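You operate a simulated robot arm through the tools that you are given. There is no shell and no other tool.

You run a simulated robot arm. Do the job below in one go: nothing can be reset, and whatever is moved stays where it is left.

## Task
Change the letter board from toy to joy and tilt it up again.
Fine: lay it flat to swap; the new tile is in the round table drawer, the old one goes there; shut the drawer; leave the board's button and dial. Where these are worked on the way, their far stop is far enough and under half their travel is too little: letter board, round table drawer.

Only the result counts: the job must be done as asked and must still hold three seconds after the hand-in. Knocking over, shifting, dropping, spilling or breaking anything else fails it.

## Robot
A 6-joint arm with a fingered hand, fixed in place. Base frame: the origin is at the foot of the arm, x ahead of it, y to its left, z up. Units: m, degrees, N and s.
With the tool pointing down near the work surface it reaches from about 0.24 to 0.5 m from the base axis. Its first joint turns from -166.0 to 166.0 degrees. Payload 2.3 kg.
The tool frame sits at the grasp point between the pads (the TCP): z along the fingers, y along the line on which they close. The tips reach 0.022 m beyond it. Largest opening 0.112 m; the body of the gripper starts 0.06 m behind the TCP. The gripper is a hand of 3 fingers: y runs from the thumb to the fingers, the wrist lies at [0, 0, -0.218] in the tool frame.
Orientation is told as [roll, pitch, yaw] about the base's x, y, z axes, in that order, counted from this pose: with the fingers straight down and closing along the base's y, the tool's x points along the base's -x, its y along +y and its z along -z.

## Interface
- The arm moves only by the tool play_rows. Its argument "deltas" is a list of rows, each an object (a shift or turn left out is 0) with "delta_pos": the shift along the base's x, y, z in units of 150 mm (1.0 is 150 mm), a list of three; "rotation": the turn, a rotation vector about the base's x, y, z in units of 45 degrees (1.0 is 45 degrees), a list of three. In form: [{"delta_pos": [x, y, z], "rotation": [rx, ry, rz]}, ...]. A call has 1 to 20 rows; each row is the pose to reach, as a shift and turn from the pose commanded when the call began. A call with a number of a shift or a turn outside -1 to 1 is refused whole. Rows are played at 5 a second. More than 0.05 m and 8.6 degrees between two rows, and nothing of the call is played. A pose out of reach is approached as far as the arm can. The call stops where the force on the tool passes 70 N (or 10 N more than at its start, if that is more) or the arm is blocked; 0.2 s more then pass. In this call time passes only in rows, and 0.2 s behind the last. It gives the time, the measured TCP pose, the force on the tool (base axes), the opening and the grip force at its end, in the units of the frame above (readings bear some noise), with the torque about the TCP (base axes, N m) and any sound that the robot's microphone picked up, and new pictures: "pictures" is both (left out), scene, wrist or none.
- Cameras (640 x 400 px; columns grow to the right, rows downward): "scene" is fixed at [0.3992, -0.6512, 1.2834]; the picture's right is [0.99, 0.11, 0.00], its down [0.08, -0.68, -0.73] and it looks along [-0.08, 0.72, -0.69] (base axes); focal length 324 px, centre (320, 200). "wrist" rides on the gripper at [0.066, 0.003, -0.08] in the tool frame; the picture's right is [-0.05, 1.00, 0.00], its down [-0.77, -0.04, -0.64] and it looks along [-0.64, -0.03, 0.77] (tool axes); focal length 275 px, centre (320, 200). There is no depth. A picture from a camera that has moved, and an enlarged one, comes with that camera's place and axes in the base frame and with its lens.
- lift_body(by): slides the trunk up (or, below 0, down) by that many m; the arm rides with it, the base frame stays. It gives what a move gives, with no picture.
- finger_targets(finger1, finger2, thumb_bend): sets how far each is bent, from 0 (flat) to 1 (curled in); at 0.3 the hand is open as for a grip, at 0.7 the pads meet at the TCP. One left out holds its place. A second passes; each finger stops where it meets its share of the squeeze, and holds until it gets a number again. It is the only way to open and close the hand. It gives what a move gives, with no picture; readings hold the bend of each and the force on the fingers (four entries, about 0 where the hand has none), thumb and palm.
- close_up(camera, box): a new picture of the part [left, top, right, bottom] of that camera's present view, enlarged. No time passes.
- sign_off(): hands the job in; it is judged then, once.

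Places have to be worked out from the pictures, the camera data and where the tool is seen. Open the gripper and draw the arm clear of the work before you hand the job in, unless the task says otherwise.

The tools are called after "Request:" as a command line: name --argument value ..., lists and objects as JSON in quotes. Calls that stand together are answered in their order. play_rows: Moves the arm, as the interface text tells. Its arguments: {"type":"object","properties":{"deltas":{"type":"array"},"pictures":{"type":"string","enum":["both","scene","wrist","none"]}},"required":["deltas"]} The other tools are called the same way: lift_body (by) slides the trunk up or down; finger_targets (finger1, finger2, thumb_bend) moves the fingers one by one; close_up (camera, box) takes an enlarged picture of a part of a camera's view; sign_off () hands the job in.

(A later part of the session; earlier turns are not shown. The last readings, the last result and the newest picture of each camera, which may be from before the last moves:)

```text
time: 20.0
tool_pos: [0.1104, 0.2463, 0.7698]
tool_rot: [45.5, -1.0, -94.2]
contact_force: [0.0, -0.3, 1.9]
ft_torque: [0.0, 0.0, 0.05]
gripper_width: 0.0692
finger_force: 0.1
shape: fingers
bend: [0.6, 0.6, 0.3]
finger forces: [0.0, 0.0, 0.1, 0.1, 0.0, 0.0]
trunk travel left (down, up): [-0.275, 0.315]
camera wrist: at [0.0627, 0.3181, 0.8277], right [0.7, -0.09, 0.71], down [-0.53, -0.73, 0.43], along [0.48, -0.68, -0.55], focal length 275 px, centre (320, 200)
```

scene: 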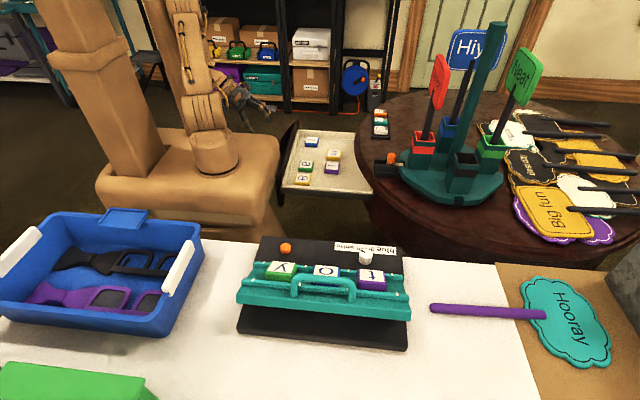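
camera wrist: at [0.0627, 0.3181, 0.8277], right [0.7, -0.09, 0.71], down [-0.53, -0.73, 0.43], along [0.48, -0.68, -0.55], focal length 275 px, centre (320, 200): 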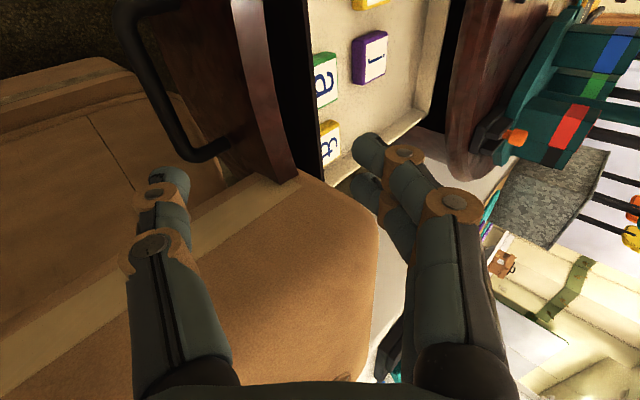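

The drawer stays open and the hand is clear of the handle. I now raise the hand and undo the tilt before flying over to inspect the letter board.

Request:
play_rows --deltas '[{"delta_pos": [0.1, 0, 0.17], "rotation": [0, 0.17, 0]}, {"delta_pos": [0.2, 0, 0.34], "rotation": [0, 0.34, 0]}, {"delta_pos": [0.35, 0, 0.51], "rotation": [0, 0.51, 0]}, {"delta_pos": [0.5, 0, 0.68], "rotation": [0, 0.68, 0]}, {"delta_pos": [0.65, 0, 0.85], "rotation": [0, 0.85, 0]}, {"delta_pos": [0.8, 0, 1.0], "rotation": [0, 1.0, 0]}]' --pictures "wrist"

Request:
finger_targets --finger1 0.3 --finger2 0.3 --thumb_bend 0.3

```text
time: 21.4
tool_pos: [0.2131, 0.2516, 0.9245]
tool_rot: [-0.1, 0.1, -90.1]
contact_force: [-0.3, 0.1, 0.3]
ft_torque: [-0.05, -0.02, 0.01]
gripper_width: 0.0689
finger_force: 0.1
shape: fingers
bend: [0.6, 0.6, 0.3]
finger forces: [0.1, 0.0, 0.0, 0.0, 0.0, 0.0]
trunk travel left (down, up): [-0.275, 0.315]
camera wrist: at [0.2176, 0.3182, 1.0066], right [1.0, -0.05, 0.0], down [-0.04, -0.77, 0.63], along [-0.03, -0.63, -0.77], focal length 275 px, centre (320, 200)
```

wrist: 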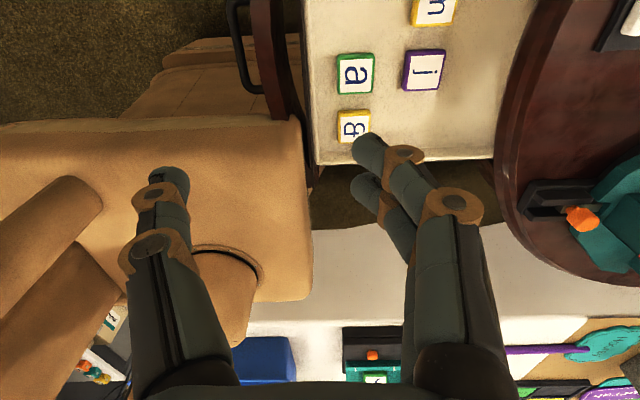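

```text
time: 22.4
tool_pos: [0.2117, 0.251, 0.9246]
tool_rot: [-0.1, 0.0, -90.0]
contact_force: [-0.9, 0.2, -0.7]
ft_torque: [0.01, -0.02, -0.01]
gripper_width: 0.1112
finger_force: 0.0
shape: fingers
bend: [0.3, 0.3, 0.3]
finger forces: [0.0, 0.1, 0.0, 0.1, 0.0, 0.0]
trunk travel left (down, up): [-0.275, 0.315]
```

From up here the drawer content is clearly visible; I take an enlarged look to read and place the tiles precisely.

Request:
close_up --camera "wrist" --box '[300, 0, 520, 180]'

```text
2.22 times, centred on (410, 90) of wrist
camera zoom: at [0.2169, 0.3182, 1.0062], right [1.0, -0.05, 0.0], down [-0.04, -0.77, 0.64], along [-0.03, -0.64, -0.77], focal length 612 px, centre (120, 444)
```

zoom: 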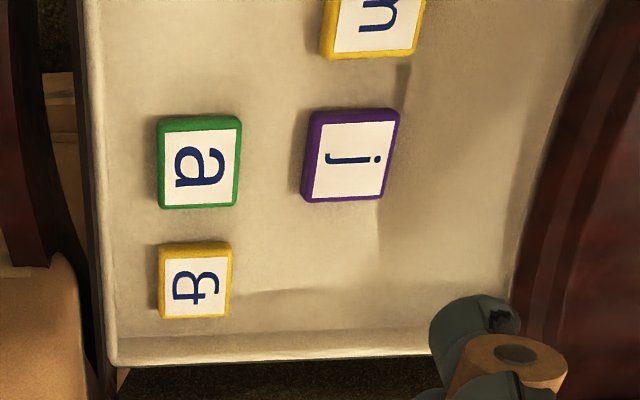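

Request:
close_up --camera "wrist" --box '[395, 40, 455, 100]'

Request:
close_up --camera "scene" --box '[295, 130, 350, 190]'

```text
6.67 times, centred on (425, 70) of wrist
camera zoom: at [0.2169, 0.3182, 1.0062], right [1.0, -0.05, 0.0], down [-0.04, -0.77, 0.64], along [-0.03, -0.64, -0.77], focal length 1835 px, centre (-380, 1067)
```

zoom: 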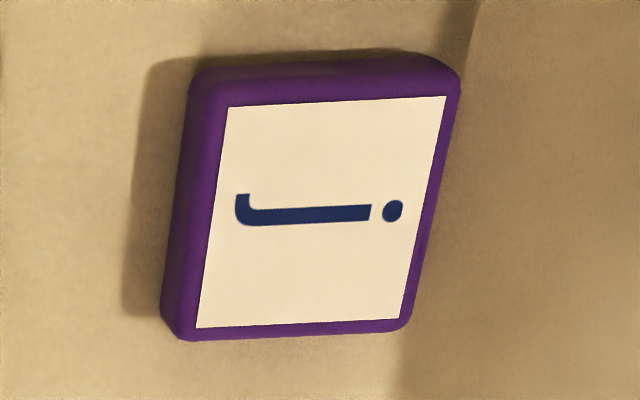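

```text
6.67 times, centred on (322, 160) of scene
camera zoom: at [0.3992, -0.6512, 1.2834], right [0.99, 0.11, 0.0], down [0.08, -0.68, -0.73], along [-0.08, 0.72, -0.69], focal length 2157 px, centre (303, 467)
```

zoom: 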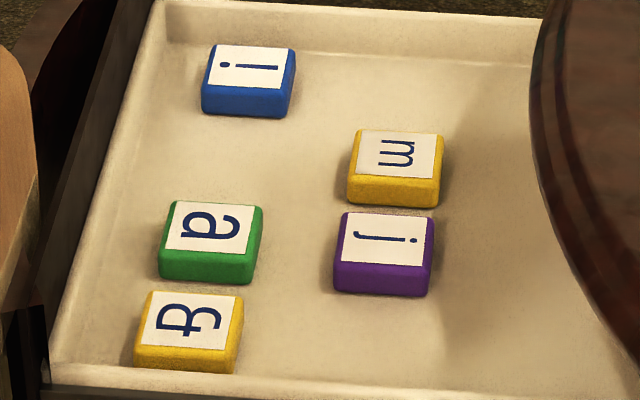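

The tile j (about 4.7 cm square, 2 cm high, top at z≈0.618) lies at about (0.347, 0.212) with the letter's top toward +x. Now I fly over to the letter board, rotating the yaw back to 0 on the way.

Request:
play_rows --deltas '[{"delta_pos": [0.1, -0.16, 0.08], "rotation": [0, 0, 0.17]}, {"delta_pos": [0.2, -0.32, 0.16], "rotation": [0, 0, 0.34]}, {"delta_pos": [0.3, -0.5, 0.24], "rotation": [0, 0, 0.51]}, {"delta_pos": [0.4, -0.66, 0.32], "rotation": [0, 0, 0.68]}, {"delta_pos": [0.5, -0.83, 0.4], "rotation": [0, 0, 0.85]}, {"delta_pos": [0.6, -1.0, 0.5], "rotation": [0, 0, 1.0]}]' --pictures "none"

Request:
play_rows --deltas '[{"delta_pos": [0, -0.16, 0], "rotation": [0, 0, 0.17]}, {"delta_pos": [0, -0.32, 0], "rotation": [0, 0, 0.34]}, {"delta_pos": [0, -0.5, 0], "rotation": [0, 0, 0.51]}, {"delta_pos": [0, -0.66, 0], "rotation": [0, 0, 0.68]}, {"delta_pos": [0, -0.83, 0], "rotation": [0, 0, 0.85]}, {"delta_pos": [0, -1.0, 0], "rotation": [0, 0, 1.0]}]' --pictures "none"

Request:
play_rows --deltas '[{"delta_pos": [0, -0.25, 0]}, {"delta_pos": [0, -0.5, 0]}, {"delta_pos": [0, -0.75, 0]}, {"delta_pos": [0, -1.0, 0]}]' --pictures "both"

```text
time: 23.8
tool_pos: [0.3029, 0.1012, 0.9995]
tool_rot: [0.1, 0.1, -45.0]
contact_force: [-1.1, -0.1, -0.6]
ft_torque: [0.0, -0.01, -0.04]
gripper_width: 0.1114
finger_force: 0.1
shape: fingers
bend: [0.3, 0.3, 0.3]
finger forces: [0.0, 0.1, 0.0, 0.1, 0.1, 0.0]
trunk travel left (down, up): [-0.275, 0.315]
```

```text
time: 25.2
tool_pos: [0.3016, -0.0509, 0.9999]
tool_rot: [0.0, 0.0, 0.1]
contact_force: [-0.7, -0.9, -1.0]
ft_torque: [0.01, -0.01, 0.02]
gripper_width: 0.1112
finger_force: 0.1
shape: fingers
bend: [0.3, 0.3, 0.3]
finger forces: [0.1, 0.1, 0.1, 0.0, 0.0, 0.0]
trunk travel left (down, up): [-0.275, 0.315]
```

```text
time: 26.2
tool_pos: [0.3012, -0.1869, 0.9795]
tool_rot: [-0.1, -0.1, -0.2]
contact_force: [-0.7, 0.4, -0.1]
ft_torque: [-0.01, 0.01, 0.03]
gripper_width: 0.1111
finger_force: 0.0
shape: fingers
bend: [0.3, 0.3, 0.3]
finger forces: [0.0, 0.2, 0.1, 0.1, 0.0, 0.0]
out of reach, approached as far as the arm can: row 4
trunk travel left (down, up): [-0.275, 0.315]
camera wrist: at [0.2351, -0.1833, 1.0611], right [0.05, 1.0, 0.0], down [0.77, -0.04, 0.64], along [0.64, -0.03, -0.77], focal length 275 px, centre (320, 200)
```

scene: 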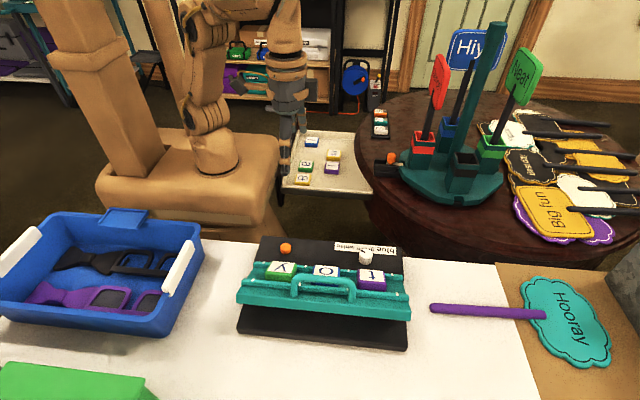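
wrist: 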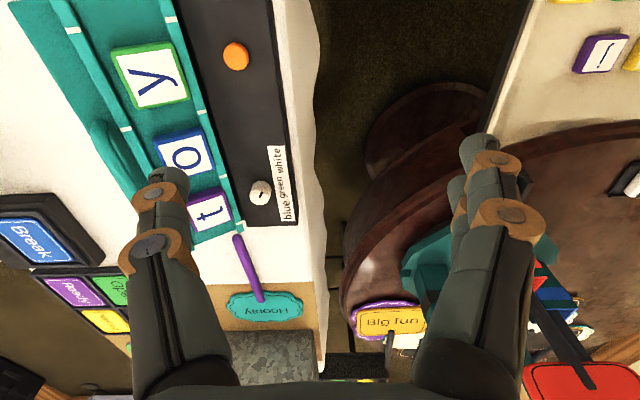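

The reach limit here comes from the wrist being high above the shoulder; lower down it's better, and raising the trunk would help too. I look closer at the board from here first.

Request:
close_up --camera "wrist" --box '[0, 0, 340, 260]'

Request:
close_up --camera "scene" --box '[330, 235, 420, 325]'

```text
1.54 times, centred on (170, 130) of wrist
camera zoom: at [0.2351, -0.1833, 1.0611], right [0.05, 1.0, 0.0], down [0.77, -0.04, 0.64], along [0.64, -0.03, -0.77], focal length 424 px, centre (551, 308)
```

zoom: 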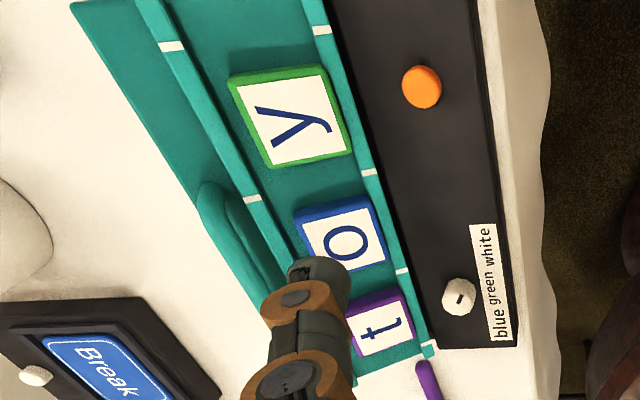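

```text
4.44 times, centred on (375, 280) of scene
camera zoom: at [0.3992, -0.6512, 1.2834], right [0.99, 0.11, 0.0], down [0.08, -0.68, -0.73], along [-0.08, 0.72, -0.69], focal length 1438 px, centre (76, -156)
```

zoom: 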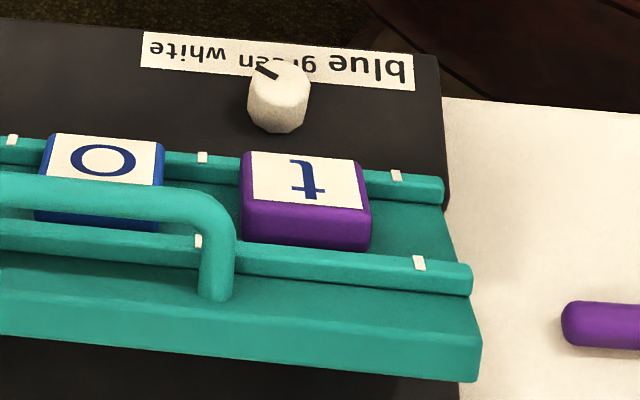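

The tiles sit between two low rails, with about 3 cm between neighbours, and t is at about (0.453, -0.335) – roughly 0.56 m out, so I need more reach. I lower the hand a little into its comfortable range and then raise the trunk by 0.2 m so the shoulder is level with the wrist.

Request:
play_rows --deltas '[{"delta_pos": [0, 0.0, -0.15]}, {"delta_pos": [0, 0.1, -0.35]}, {"delta_pos": [0, 0.1, -0.5]}]' --pictures "none"

Request:
lift_body --by 0.2

```text
time: 27.0
tool_pos: [0.3003, -0.1704, 0.9051]
tool_rot: [0.1, 0.0, -0.1]
contact_force: [-0.6, 0.4, 0.0]
ft_torque: [-0.03, 0.01, 0.01]
gripper_width: 0.1116
finger_force: 0.1
shape: fingers
bend: [0.3, 0.3, 0.3]
finger forces: [0.0, 0.0, 0.1, 0.1, 0.0, 0.0]
trunk travel left (down, up): [-0.275, 0.315]
```

```text
time: 29.2
tool_pos: [0.3002, -0.1709, 1.1055]
tool_rot: [0.0, 0.0, 0.0]
contact_force: [0.2, 0.3, -0.2]
ft_torque: [0.0, -0.03, -0.04]
gripper_width: 0.1114
finger_force: 0.1
shape: fingers
bend: [0.3, 0.3, 0.3]
finger forces: [0.0, 0.1, 0.0, 0.0, 0.0, 0.0]
trunk travel left (down, up): [-0.475, 0.115]
```

The trunk is up. Now I go toward the board handle in stages, tilting the hand 15° outward about y, and check the reach and the view.

Request:
play_rows --deltas '[{"delta_pos": [0.0, -0.2, -0.2], "rotation": [0, -0.12, 0]}, {"delta_pos": [0.0, -0.4, -0.4], "rotation": [0, -0.24, 0]}, {"delta_pos": [0.0, -0.6, -0.6], "rotation": [0, -0.333, 0]}, {"delta_pos": [0.0, -0.8, -0.75], "rotation": [0, -0.333, 0]}]' --pictures "both"

Request:
close_up --camera "wrist" --box '[120, 0, 520, 300]'

```text
time: 30.2
tool_pos: [0.3001, -0.2925, 0.9916]
tool_rot: [-0.2, -14.8, -0.2]
contact_force: [0.2, -0.6, -0.2]
ft_torque: [0.0, -0.02, 0.01]
gripper_width: 0.1116
finger_force: 0.0
shape: fingers
bend: [0.3, 0.3, 0.3]
finger forces: [0.1, 0.1, 0.1, 0.1, 0.0, 0.0]
trunk travel left (down, up): [-0.475, 0.115]
camera wrist: at [0.2174, -0.2877, 1.0531], right [0.05, 1.0, 0.01], down [0.58, -0.04, 0.81], along [0.81, -0.04, -0.58], focal length 275 px, centre (320, 200)
```

scene: 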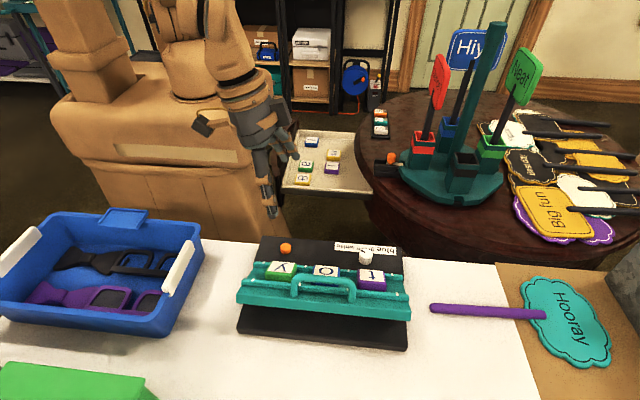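
wrist: 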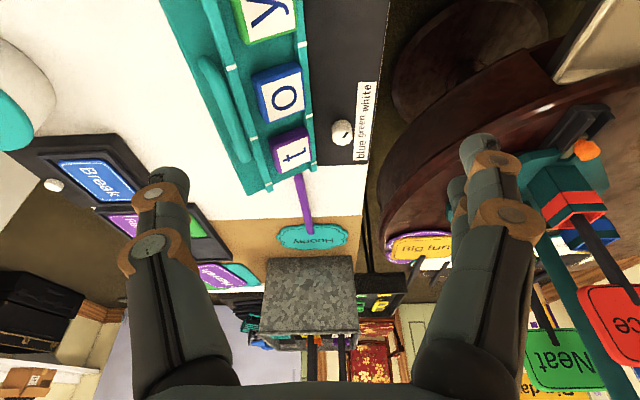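

```text
1.33 times, centred on (320, 150) of wrist
camera zoom: at [0.2174, -0.2877, 1.0531], right [0.05, 1.0, 0.01], down [0.58, -0.04, 0.81], along [0.81, -0.04, -0.58], focal length 367 px, centre (320, 267)
```

zoom: 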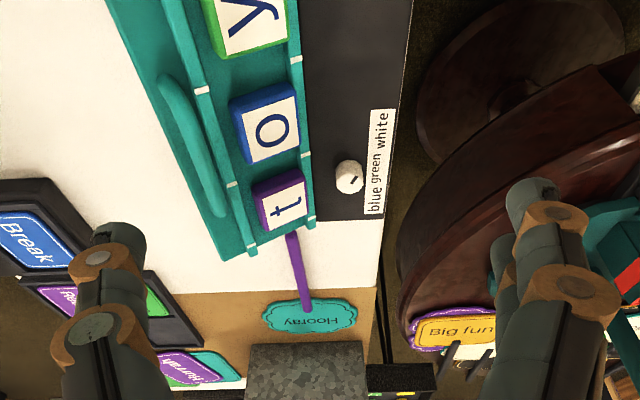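

The handle bar comes out at about x 0.315–0.407, y≈-0.376, z≈0.86, and the tiles are spaced about 7.2 cm with t at (0.453, -0.33). I pre-bend the hand to 0.45 and move to just above the handle bar.

Request:
finger_targets --finger1 0.45 --finger2 0.45 --thumb_bend 0.45

Request:
play_rows --deltas '[{"delta_pos": [0.08, -0.2, -0.1]}, {"delta_pos": [0.16, -0.4, -0.2]}, {"delta_pos": [0.227, -0.557, -0.33]}]' --pictures "both"

Request:
close_up --camera "wrist" --box '[160, 0, 480, 260]'

Request:
close_up --camera "scene" --box '[230, 190, 420, 340]'

```text
time: 31.2
tool_pos: [0.301, -0.2911, 0.992]
tool_rot: [-0.1, -14.7, -0.3]
contact_force: [-0.1, 0.1, 1.1]
ft_torque: [-0.01, 0.0, 0.01]
gripper_width: 0.0699
finger_force: 0.0
shape: fingers
bend: [0.45, 0.45, 0.45]
finger forces: [0.0, 0.0, 0.1, 0.0, 0.0, 0.0]
trunk travel left (down, up): [-0.475, 0.115]
```

```text
time: 32.0
tool_pos: [0.3458, -0.359, 0.9393]
tool_rot: [-0.2, -14.7, -0.6]
contact_force: [1.1, -0.2, 0.2]
ft_torque: [0.02, -0.01, -0.04]
gripper_width: 0.0698
finger_force: 0.1
shape: fingers
bend: [0.45, 0.45, 0.45]
finger forces: [0.0, 0.1, 0.1, 0.1, 0.0, 0.1]
out of reach, approached as far as the arm can: row 1, 2, 3
trunk travel left (down, up): [-0.475, 0.115]
camera wrist: at [0.2624, -0.3542, 1.0025], right [0.06, 1.0, 0.01], down [0.58, -0.04, 0.81], along [0.81, -0.04, -0.59], focal length 275 px, centre (320, 200)
```

scene: 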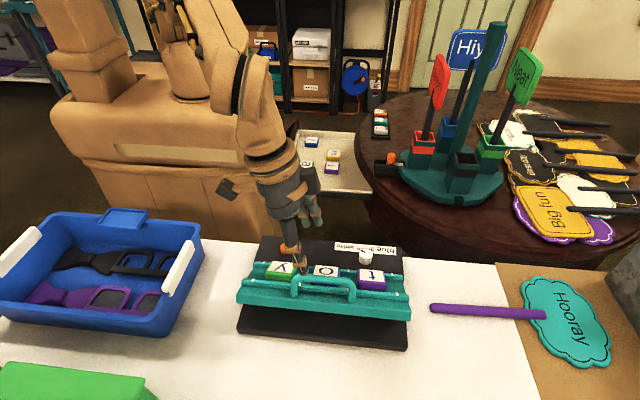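
wrist: 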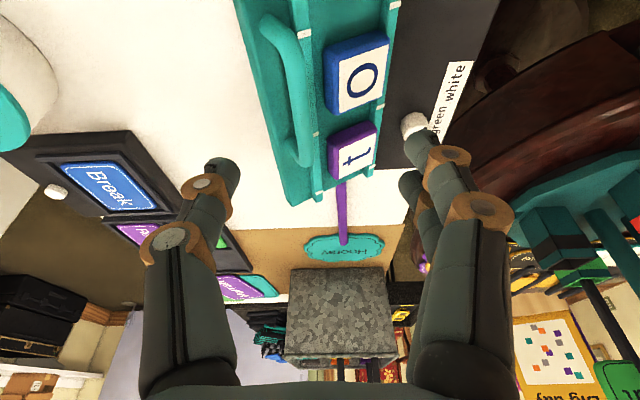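

```text
1.54 times, centred on (320, 130) of wrist
camera zoom: at [0.2624, -0.3542, 1.0025], right [0.06, 1.0, 0.01], down [0.58, -0.04, 0.81], along [0.81, -0.04, -0.59], focal length 424 px, centre (320, 308)
```

zoom: 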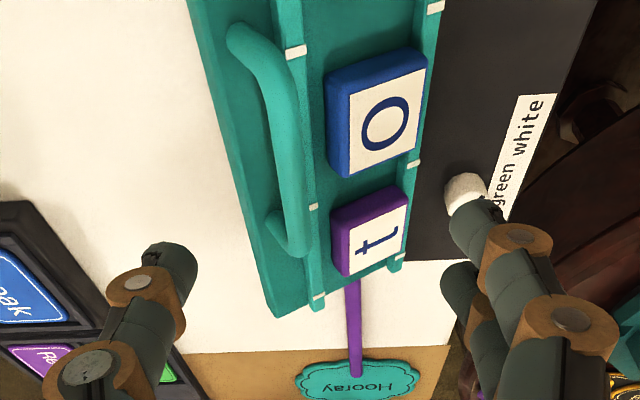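

```text
2.67 times, centred on (325, 265) of scene
camera zoom: at [0.3992, -0.6512, 1.2834], right [0.99, 0.11, 0.0], down [0.08, -0.68, -0.73], along [-0.08, 0.72, -0.69], focal length 863 px, centre (307, 27)
```

zoom: 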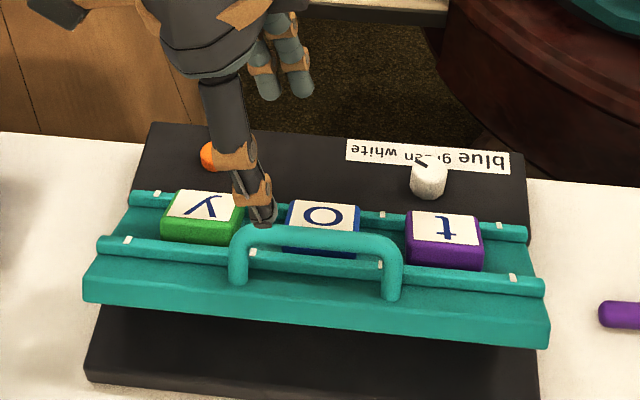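

The arm stopped about 2 cm short toward -y; the limit looks like an azimuth or joint limit rather than pure distance. I test by moving outward in x instead, staying well above the board.

Request:
play_rows --deltas '[{"delta_pos": [0.15, 0.06, -0.05]}, {"delta_pos": [0.3, 0.12, -0.1]}, {"delta_pos": [0.433, 0.167, -0.15]}]' --pictures "scene"

```text
time: 32.8
tool_pos: [0.4093, -0.3331, 0.9192]
tool_rot: [-0.1, -15.0, 0.0]
contact_force: [0.1, -0.3, 0.6]
ft_torque: [0.01, 0.0, -0.01]
gripper_width: 0.0702
finger_force: 0.0
shape: fingers
bend: [0.45, 0.45, 0.45]
finger forces: [0.0, 0.0, 0.0, 0.0, 0.0, 0.1]
trunk travel left (down, up): [-0.475, 0.115]
```

scene: 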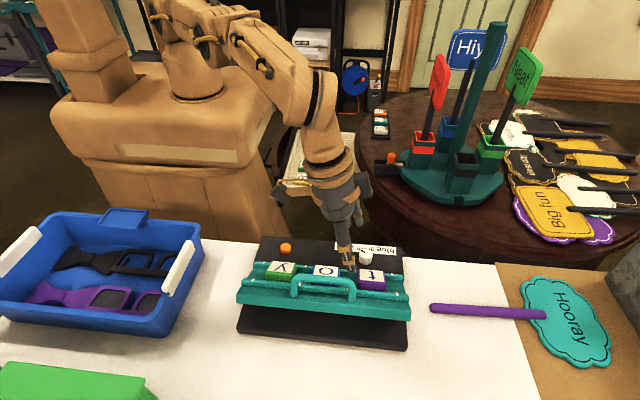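

That pose was reached exactly, so the arm is limited in azimuth (wrist direction beyond about -51°), not in distance. For the handle I therefore tilt the hand about x instead (fingers pointing down and toward -y, square to the raised panel), and hover 8 cm off the bar.

Request:
play_rows --deltas '[{"delta_pos": [-0.08, -0.026, 0.026], "rotation": [-0.1105, 0.0825, -0.0146]}, {"delta_pos": [-0.165, -0.053, 0.052], "rotation": [-0.221, 0.165, -0.0291]}, {"delta_pos": [-0.247, -0.08, 0.08], "rotation": [-0.3314, 0.2475, -0.0437]}, {"delta_pos": [-0.329, -0.106, 0.105], "rotation": [-0.4419, 0.33, -0.0582]}]' --pictures "both"

Request:
close_up --camera "wrist" --box '[120, 0, 480, 280]'

Request:
close_up --camera "scene" --box '[230, 190, 420, 340]'

```text
time: 33.8
tool_pos: [0.3594, -0.3504, 0.935]
tool_rot: [-20.0, 0.0, 0.0]
contact_force: [0.0, 0.6, 0.2]
ft_torque: [0.0, 0.02, 0.02]
gripper_width: 0.07
finger_force: 0.0
shape: fingers
bend: [0.45, 0.45, 0.45]
finger forces: [0.0, 0.0, 0.0, 0.1, 0.0, 0.0]
trunk travel left (down, up): [-0.475, 0.115]
camera wrist: at [0.2938, -0.3188, 1.0109], right [0.05, 0.94, -0.34], down [0.77, 0.18, 0.61], along [0.63, -0.29, -0.71], focal length 275 px, centre (320, 200)
```

scene: 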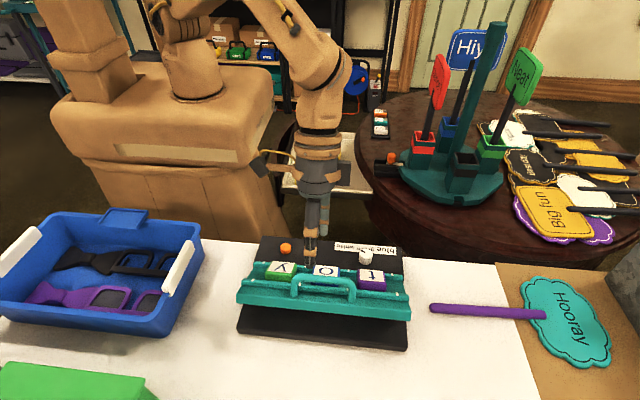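
wrist: 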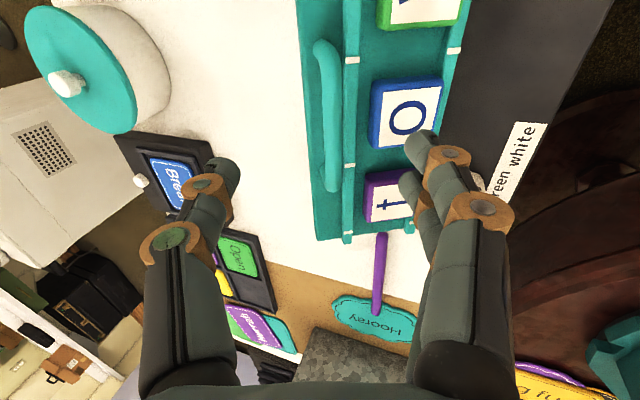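

```text
1.43 times, centred on (300, 140) of wrist
camera zoom: at [0.2938, -0.3188, 1.0109], right [0.05, 0.94, -0.34], down [0.77, 0.18, 0.61], along [0.63, -0.29, -0.71], focal length 393 px, centre (349, 286)
```

zoom: 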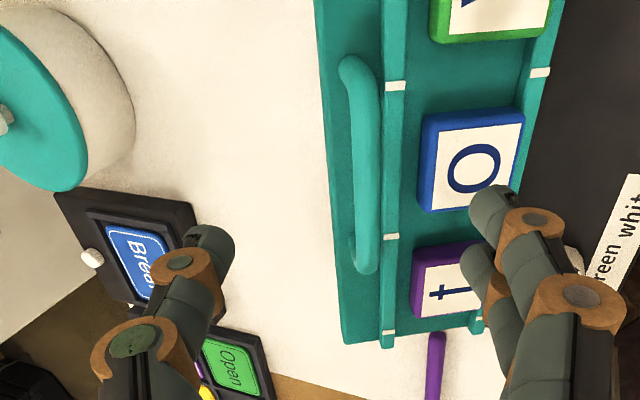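

```text
2.67 times, centred on (325, 265) of scene
camera zoom: at [0.3992, -0.6512, 1.2834], right [0.99, 0.11, 0.0], down [0.08, -0.68, -0.73], along [-0.08, 0.72, -0.69], focal length 863 px, centre (307, 27)
```

zoom: 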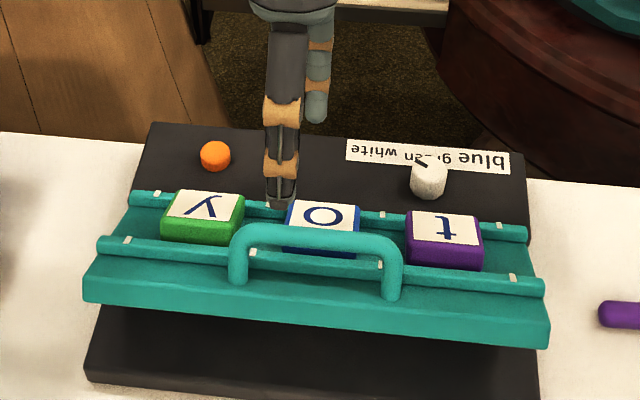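

The hand is square to the panel; the bar lies about 8 cm ahead of the TCP and 7 mm to the finger side. I narrow the fingers a bit to stay clear of the o tile and advance onto the bar.

Request:
finger_targets --finger1 0.55 --finger2 0.55 --thumb_bend 0.45

Request:
play_rows --deltas '[{"delta_pos": [0, -0.02, -0.14]}, {"delta_pos": [0, -0.06, -0.27]}, {"delta_pos": [0, -0.1, -0.39]}, {"delta_pos": [0, -0.134, -0.5]}]' --pictures "both"

Request:
close_up --camera "wrist" --box '[140, 0, 500, 260]'

Request:
close_up --camera "scene" --box '[230, 200, 420, 340]'

```text
time: 34.8
tool_pos: [0.3587, -0.3498, 0.9349]
tool_rot: [-20.0, 0.0, -0.1]
contact_force: [-0.8, 0.9, -0.4]
ft_torque: [0.0, 0.01, 0.01]
gripper_width: 0.056
finger_force: 0.0
shape: fingers
bend: [0.55, 0.55, 0.45]
finger forces: [0.0, 0.0, 0.0, 0.0, 0.0, 0.1]
trunk travel left (down, up): [-0.475, 0.115]
```

```text
time: 35.8
tool_pos: [0.3582, -0.3697, 0.8619]
tool_rot: [-20.1, 0.1, 0.0]
contact_force: [-0.8, 0.1, 0.4]
ft_torque: [-0.01, -0.02, -0.03]
gripper_width: 0.0555
finger_force: 0.2
shape: fingers
bend: [0.55, 0.55, 0.45]
finger forces: [0.0, 0.0, 0.0, 0.0, 0.0, 0.1]
trunk travel left (down, up): [-0.475, 0.115]
camera wrist: at [0.2937, -0.3387, 0.9367], right [0.05, 0.94, -0.34], down [0.77, 0.18, 0.61], along [0.64, -0.29, -0.71], focal length 275 px, centre (320, 200)
```

scene: 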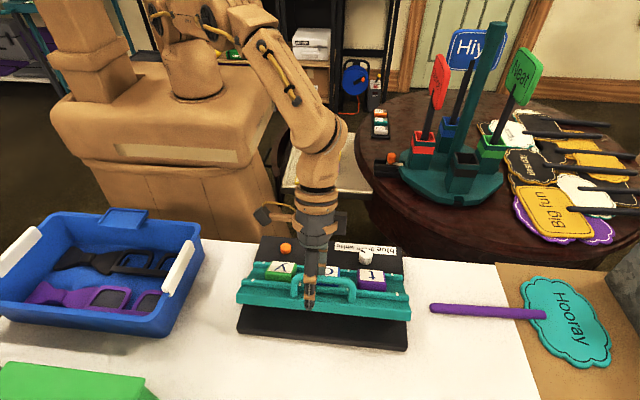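
wrist: 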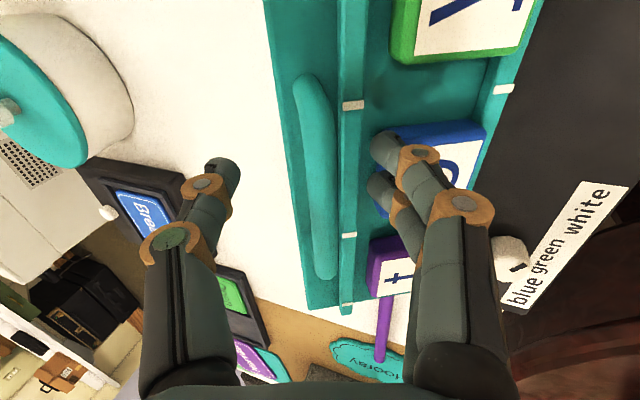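

```text
1.54 times, centred on (320, 130) of wrist
camera zoom: at [0.2937, -0.3387, 0.9367], right [0.05, 0.94, -0.34], down [0.77, 0.18, 0.61], along [0.64, -0.29, -0.71], focal length 424 px, centre (320, 308)
```

zoom: 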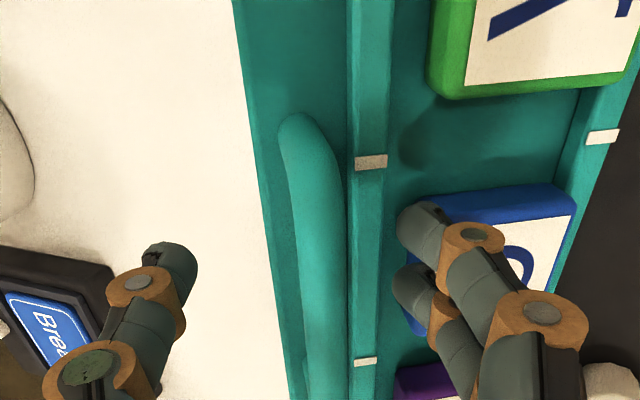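

```text
2.86 times, centred on (325, 270) of scene
camera zoom: at [0.3992, -0.6512, 1.2834], right [0.99, 0.11, 0.0], down [0.08, -0.68, -0.73], along [-0.08, 0.72, -0.69], focal length 924 px, centre (306, 0)
```

zoom: 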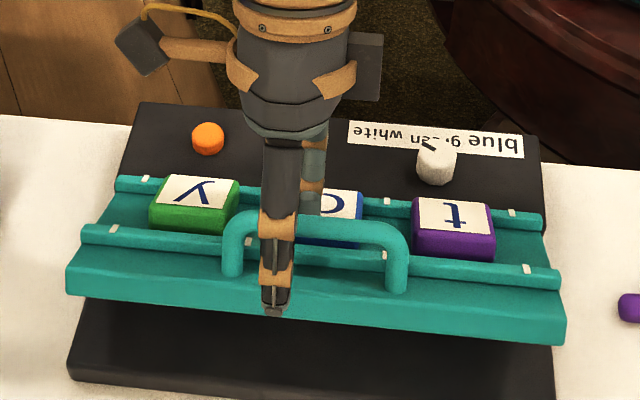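

The bar sits right at the grasp point between thumb and fingers, with nothing touching. I close the hand on it.

Request:
finger_targets --finger1 0.7 --finger2 0.7 --thumb_bend 0.7

Request:
close_up --camera "wrist" --box '[140, 0, 500, 260]'

Request:
close_up --camera "scene" --box '[230, 200, 420, 340]'

```text
time: 36.8
tool_pos: [0.3575, -0.369, 0.8613]
tool_rot: [-20.1, 0.0, -0.1]
contact_force: [-0.4, 1.7, -2.7]
ft_torque: [-0.01, 0.02, -0.01]
gripper_width: 0.0065
finger_force: 2.1
shape: fingers
bend: [0.68, 0.68, 0.69]
finger forces: [1.4, 1.4, 0.0, 0.0, 1.5, 0.0]
trunk travel left (down, up): [-0.475, 0.115]
```

```text
1.54 times, centred on (320, 130) of wrist
camera zoom: at [0.2937, -0.3385, 0.9367], right [0.05, 0.94, -0.34], down [0.77, 0.18, 0.61], along [0.63, -0.29, -0.72], focal length 424 px, centre (320, 308)
```

zoom: 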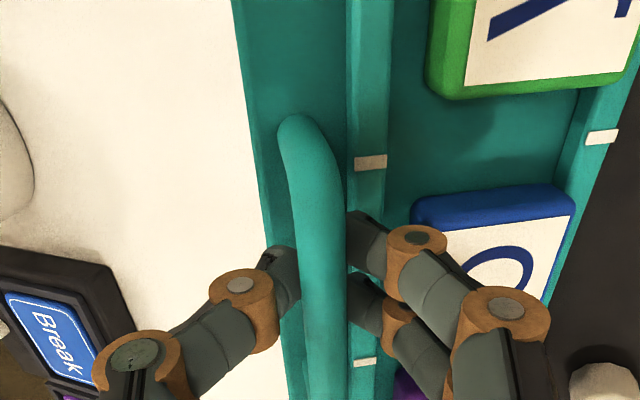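

```text
2.86 times, centred on (325, 270) of scene
camera zoom: at [0.3992, -0.6512, 1.2834], right [0.99, 0.11, 0.0], down [0.08, -0.68, -0.73], along [-0.08, 0.72, -0.69], focal length 924 px, centre (306, 0)
```

zoom: 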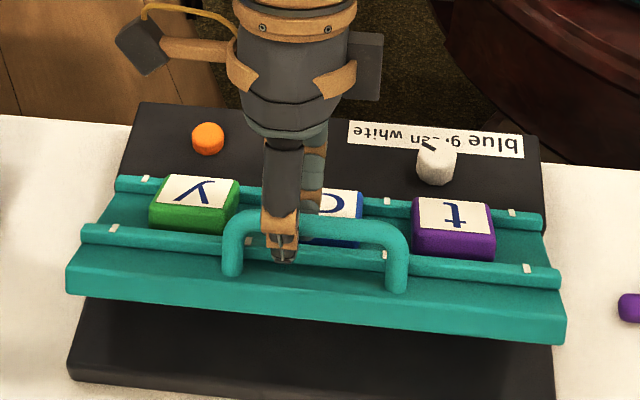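

The hand holds the bar lightly from both sides. I now swing the panel down along its arc about the hinge (near y≈-0.285, z≈0.775), first about 6°, watching the forces.

Request:
play_rows --deltas '[{"delta_pos": [0, -0.019, -0.02]}, {"delta_pos": [0, -0.037, -0.04]}, {"delta_pos": [0, -0.056, -0.062]}]' --pictures "scene"

Request:
close_up --camera "scene" --box '[230, 200, 420, 340]'

```text
time: 37.6
tool_pos: [0.3584, -0.378, 0.8512]
tool_rot: [-20.0, -0.1, 0.0]
contact_force: [1.2, -0.3, 1.0]
ft_torque: [-0.02, 0.02, -0.02]
gripper_width: 0.0031
finger_force: 0.0
shape: fingers
bend: [0.7, 0.7, 0.7]
finger forces: [0.1, 0.0, 0.0, 0.0, 0.0, 0.1]
trunk travel left (down, up): [-0.475, 0.115]
```

scene: 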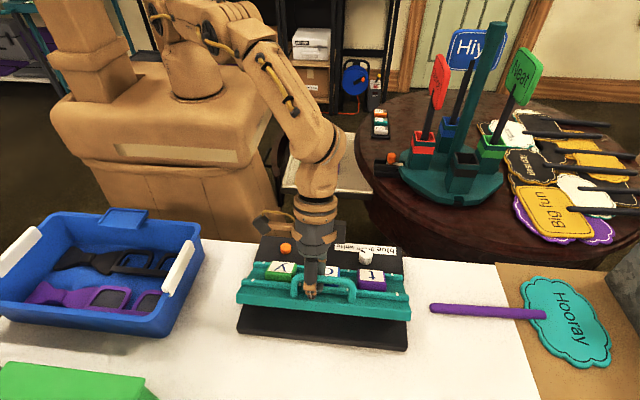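

```text
2.86 times, centred on (325, 270) of scene
camera zoom: at [0.3992, -0.6512, 1.2834], right [0.99, 0.11, 0.0], down [0.08, -0.68, -0.73], along [-0.08, 0.72, -0.69], focal length 924 px, centre (306, 0)
```

zoom: 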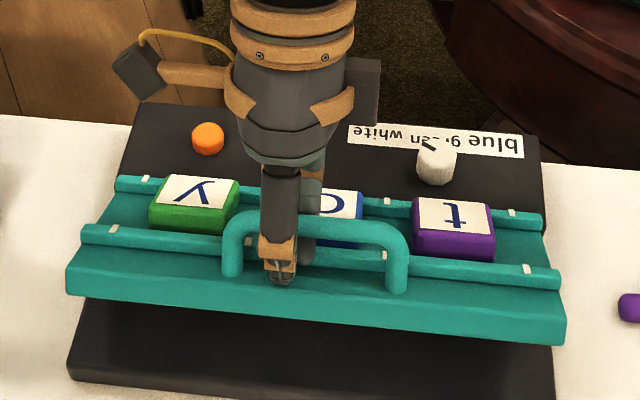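

The hand moved but the panel did not, and the fingers have closed fully, so the bar slipped out. I check where the hand is relative to the bar.

Request:
close_up --camera "wrist" --box '[140, 0, 500, 260]'

Request:
close_up --camera "scene" --box '[280, 250, 370, 320]'

```text
1.54 times, centred on (320, 130) of wrist
camera zoom: at [0.2934, -0.347, 0.9268], right [0.05, 0.94, -0.34], down [0.77, 0.18, 0.61], along [0.63, -0.29, -0.72], focal length 424 px, centre (320, 308)
```

zoom: 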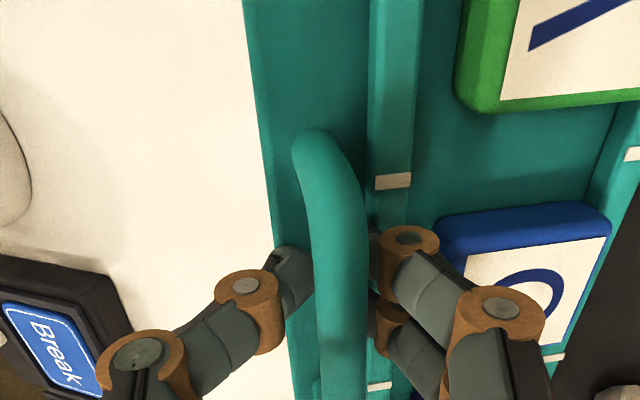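

```text
5.71 times, centred on (325, 285) of scene
camera zoom: at [0.3992, -0.6512, 1.2834], right [0.99, 0.11, 0.0], down [0.08, -0.68, -0.73], along [-0.08, 0.72, -0.69], focal length 1849 px, centre (291, -286)
```

zoom: 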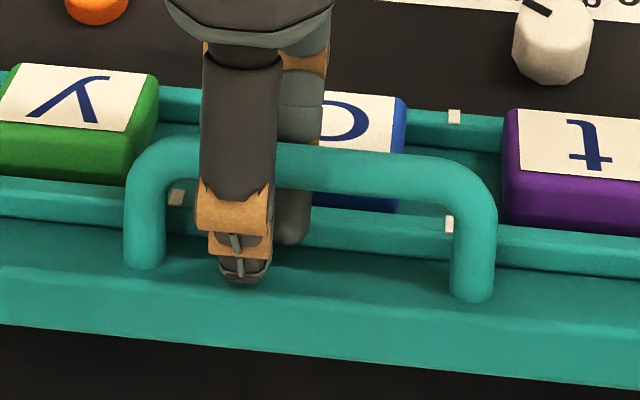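

The curled fingers have caged the bar: their tips now meet under it. That is fine: the tips can press the panel down, and later lift the bar. I continue downward along the arc and press on the panel with the fingertips, watching the force.

Request:
play_rows --deltas '[{"delta_pos": [0, -0.035, -0.06]}, {"delta_pos": [0, -0.07, -0.12]}, {"delta_pos": [0, -0.1, -0.18]}]' --pictures "scene"

Request:
close_up --camera "scene" --box '[230, 200, 420, 360]'

```text
time: 38.4
tool_pos: [0.3586, -0.3914, 0.8241]
tool_rot: [-19.9, 0.0, 0.0]
contact_force: [3.8, -4.2, 1.4]
ft_torque: [0.03, 0.01, 0.01]
gripper_width: 0.0038
finger_force: 2.4
shape: fingers
bend: [0.71, 0.71, 0.69]
finger forces: [0.8, 0.9, 0.0, 0.1, 3.8, 0.0]
trunk travel left (down, up): [-0.475, 0.115]
```

scene: 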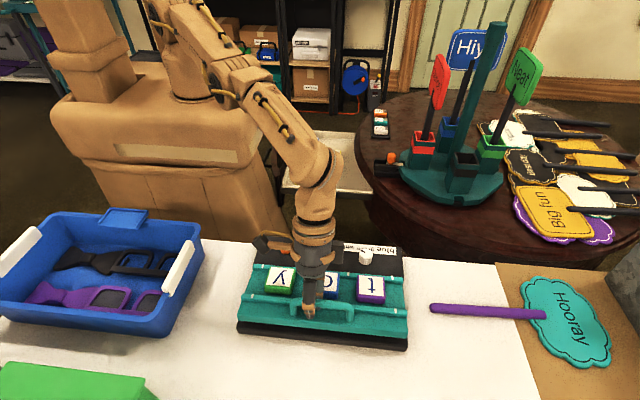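

```text
2.50 times, centred on (325, 280) of scene
camera zoom: at [0.3992, -0.6512, 1.2834], right [0.99, 0.11, 0.0], down [0.08, -0.68, -0.73], along [-0.08, 0.72, -0.69], focal length 809 px, centre (308, 0)
```

zoom: 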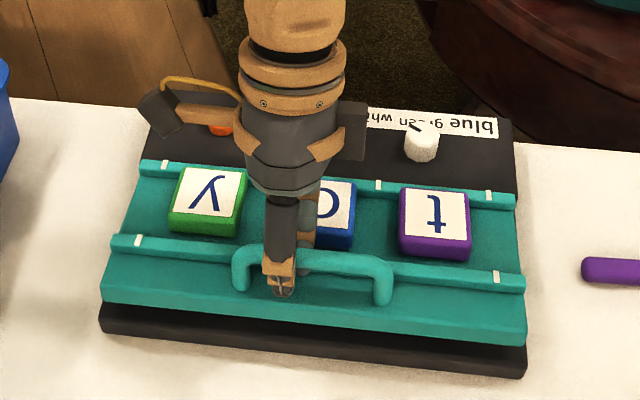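

The panel has swung down nearly flat. I press on further in small steps until it meets its stop.

Request:
play_rows --deltas '[{"delta_pos": [0, -0.02, -0.03]}, {"delta_pos": [0, -0.035, -0.06]}, {"delta_pos": [0, -0.045, -0.09]}]' --pictures "both"

Request:
close_up --camera "scene" --box '[230, 220, 420, 360]'

Request:
close_up --camera "wrist" --box '[140, 0, 500, 260]'

```text
time: 39.2
tool_pos: [0.3578, -0.3914, 0.8186]
tool_rot: [-20.0, 0.0, 0.0]
contact_force: [5.1, -8.9, 4.1]
ft_torque: [0.01, -0.02, 0.08]
gripper_width: 0.0053
finger_force: 5.8
shape: fingers
bend: [0.71, 0.71, 0.68]
finger forces: [1.8, 1.8, 0.1, 0.0, 7.6, 0.0]
out of reach, approached as far as the arm can: row 1, 2, 3
trunk travel left (down, up): [-0.475, 0.115]
camera wrist: at [0.2919, -0.3609, 0.8943], right [0.05, 0.94, -0.34], down [0.77, 0.18, 0.61], along [0.63, -0.29, -0.72], focal length 275 px, centre (320, 200)
```

scene: 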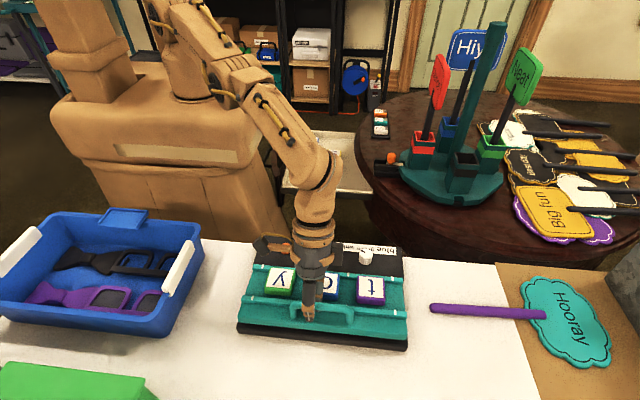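
wrist: 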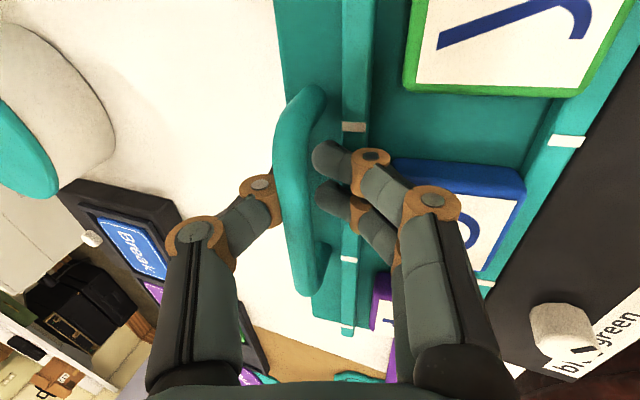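

```text
2.86 times, centred on (325, 290) of scene
camera zoom: at [0.3992, -0.6512, 1.2834], right [0.99, 0.11, 0.0], down [0.08, -0.68, -0.73], along [-0.08, 0.72, -0.69], focal length 924 px, centre (306, -57)
```

zoom: 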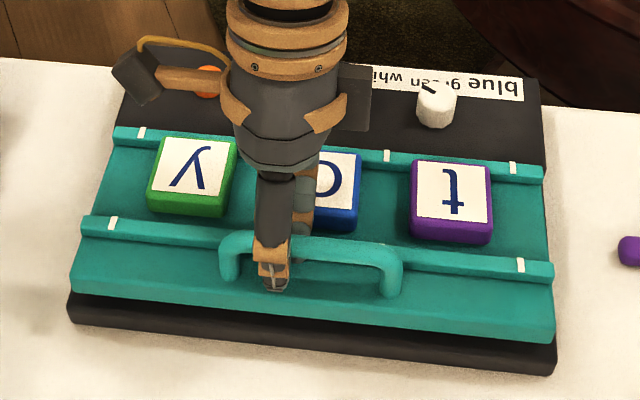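

```text
1.54 times, centred on (320, 130) of wrist
camera zoom: at [0.2919, -0.3609, 0.8943], right [0.05, 0.94, -0.34], down [0.77, 0.18, 0.61], along [0.63, -0.29, -0.72], focal length 424 px, centre (320, 308)
```

zoom: 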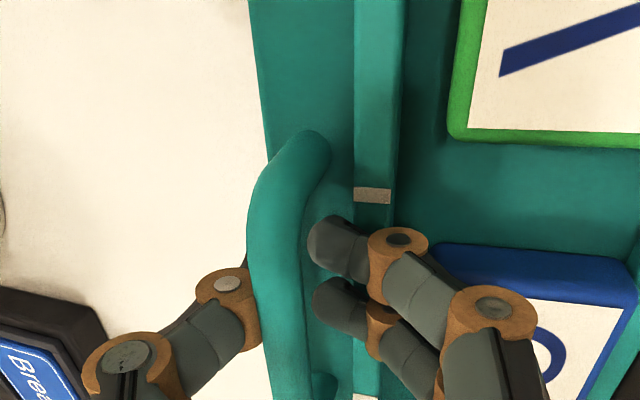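

The panel is close to flat, but the arm is at its reach limit here and the thumb is pushing against the bar. I open the hand, back off, and look at the panel's state.

Request:
finger_targets --finger1 0.55 --finger2 0.55 --thumb_bend 0.4

Request:
play_rows --deltas '[{"delta_pos": [0, 0.03, 0.12]}, {"delta_pos": [0, 0.08, 0.27]}, {"delta_pos": [0, 0.15, 0.45]}]' --pictures "both"

Request:
close_up --camera "scene" --box '[230, 220, 420, 360]'

```text
time: 40.2
tool_pos: [0.3556, -0.3898, 0.8202]
tool_rot: [-20.1, -0.1, -0.1]
contact_force: [0.5, -7.4, 16.8]
ft_torque: [0.06, -0.01, -0.05]
gripper_width: 0.0497
finger_force: 9.7
shape: fingers
bend: [0.64, 0.64, 0.4]
finger forces: [8.0, 10.5, 0.0, 0.1, 0.0, 0.0]
trunk travel left (down, up): [-0.475, 0.115]
```

```text
time: 41.0
tool_pos: [0.372, -0.3888, 0.8794]
tool_rot: [-20.4, 0.8, 0.0]
contact_force: [1.3, -0.6, 0.4]
ft_torque: [0.0, -0.01, 0.0]
gripper_width: 0.0622
finger_force: 0.1
shape: fingers
bend: [0.55, 0.55, 0.4]
finger forces: [0.0, 0.0, 0.0, 0.0, 0.0, 0.0]
out of reach, approached as far as the arm can: row 1, 2, 3
trunk travel left (down, up): [-0.475, 0.115]
camera wrist: at [0.3064, -0.3563, 0.9551], right [0.04, 0.94, -0.35], down [0.78, 0.19, 0.6], along [0.62, -0.3, -0.72], focal length 275 px, centre (320, 200)
```

scene: 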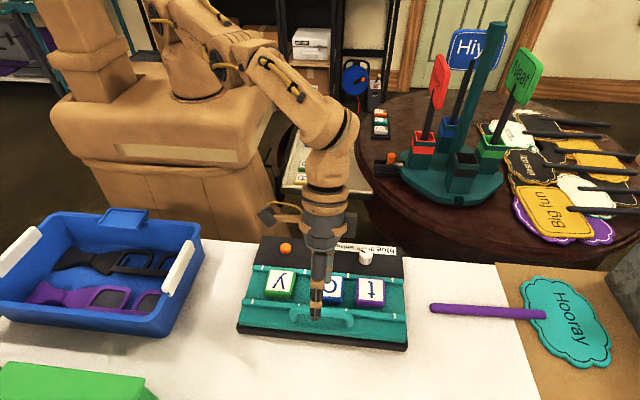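
wrist: 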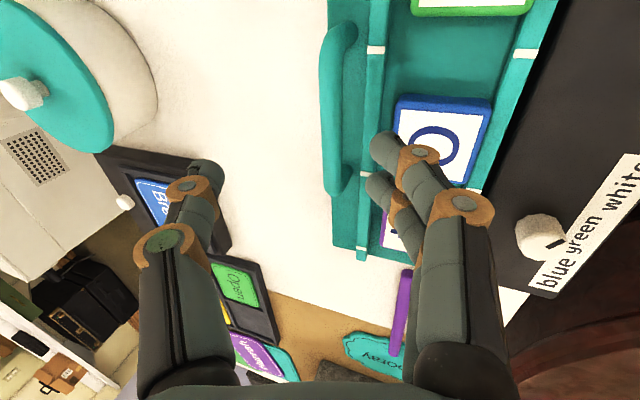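

```text
2.86 times, centred on (325, 290) of scene
camera zoom: at [0.3992, -0.6512, 1.2834], right [0.99, 0.11, 0.0], down [0.08, -0.68, -0.73], along [-0.08, 0.72, -0.69], focal length 924 px, centre (306, -57)
```

zoom: 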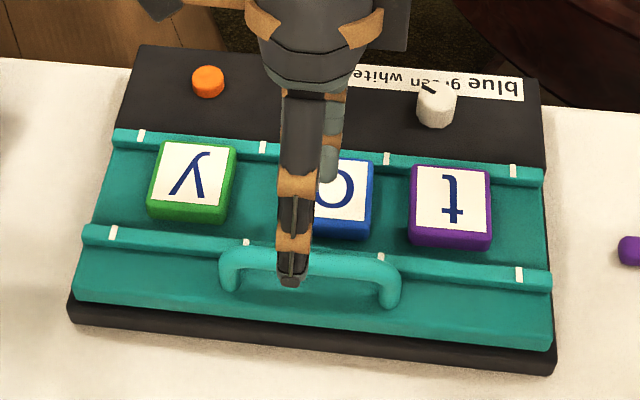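

The panel stays down flat, but while backing off the fingers dragged the o tile about 8 mm along its slot (still inside its cell marks). The arm also drifted at its limit, so I move carefully up and inward to a healthier posture.

Request:
play_rows --deltas '[{"delta_pos": [0, 0.05, 0.15]}, {"delta_pos": [0, 0.15, 0.3]}, {"delta_pos": [0, 0.3, 0.45]}]' --pictures "none"

```text
time: 41.8
tool_pos: [0.3581, -0.3228, 0.9543]
tool_rot: [-20.1, -0.2, -0.1]
contact_force: [-0.1, -0.2, 0.9]
ft_torque: [0.01, 0.0, 0.0]
gripper_width: 0.0622
finger_force: 0.1
shape: fingers
bend: [0.55, 0.55, 0.4]
finger forces: [0.0, 0.0, 0.0, 0.0, 0.0, 0.0]
out of reach, approached as far as the arm can: row 1
trunk travel left (down, up): [-0.475, 0.115]
```

The posture is fine again. I pull the hand in and up, then lower the trunk by 0.13 m, since the reach looked best with the wrist about level with the shoulder.

Request:
play_rows --deltas '[{"delta_pos": [-0.05, 0.15, 0.2]}, {"delta_pos": [-0.1, 0.3, 0.4]}, {"delta_pos": [-0.15, 0.45, 0.6]}, {"delta_pos": [-0.2, 0.6, 0.75]}]' --pictures "none"

Request:
lift_body --by -0.13

```text
time: 42.8
tool_pos: [0.3272, -0.2316, 1.0682]
tool_rot: [-20.1, 0.1, -0.1]
contact_force: [-0.1, -0.7, 0.2]
ft_torque: [-0.02, 0.02, 0.01]
gripper_width: 0.0624
finger_force: 0.2
shape: fingers
bend: [0.55, 0.55, 0.4]
finger forces: [0.1, 0.0, 0.0, 0.0, 0.0, 0.1]
trunk travel left (down, up): [-0.475, 0.115]
```

```text
time: 44.4
tool_pos: [0.3263, -0.2327, 0.9384]
tool_rot: [-19.9, -0.1, -0.1]
contact_force: [0.3, 0.9, 0.1]
ft_torque: [-0.02, -0.01, 0.0]
gripper_width: 0.0624
finger_force: 0.1
shape: fingers
bend: [0.55, 0.55, 0.4]
finger forces: [0.0, 0.0, 0.1, 0.0, 0.1, 0.0]
trunk travel left (down, up): [-0.345, 0.245]
```

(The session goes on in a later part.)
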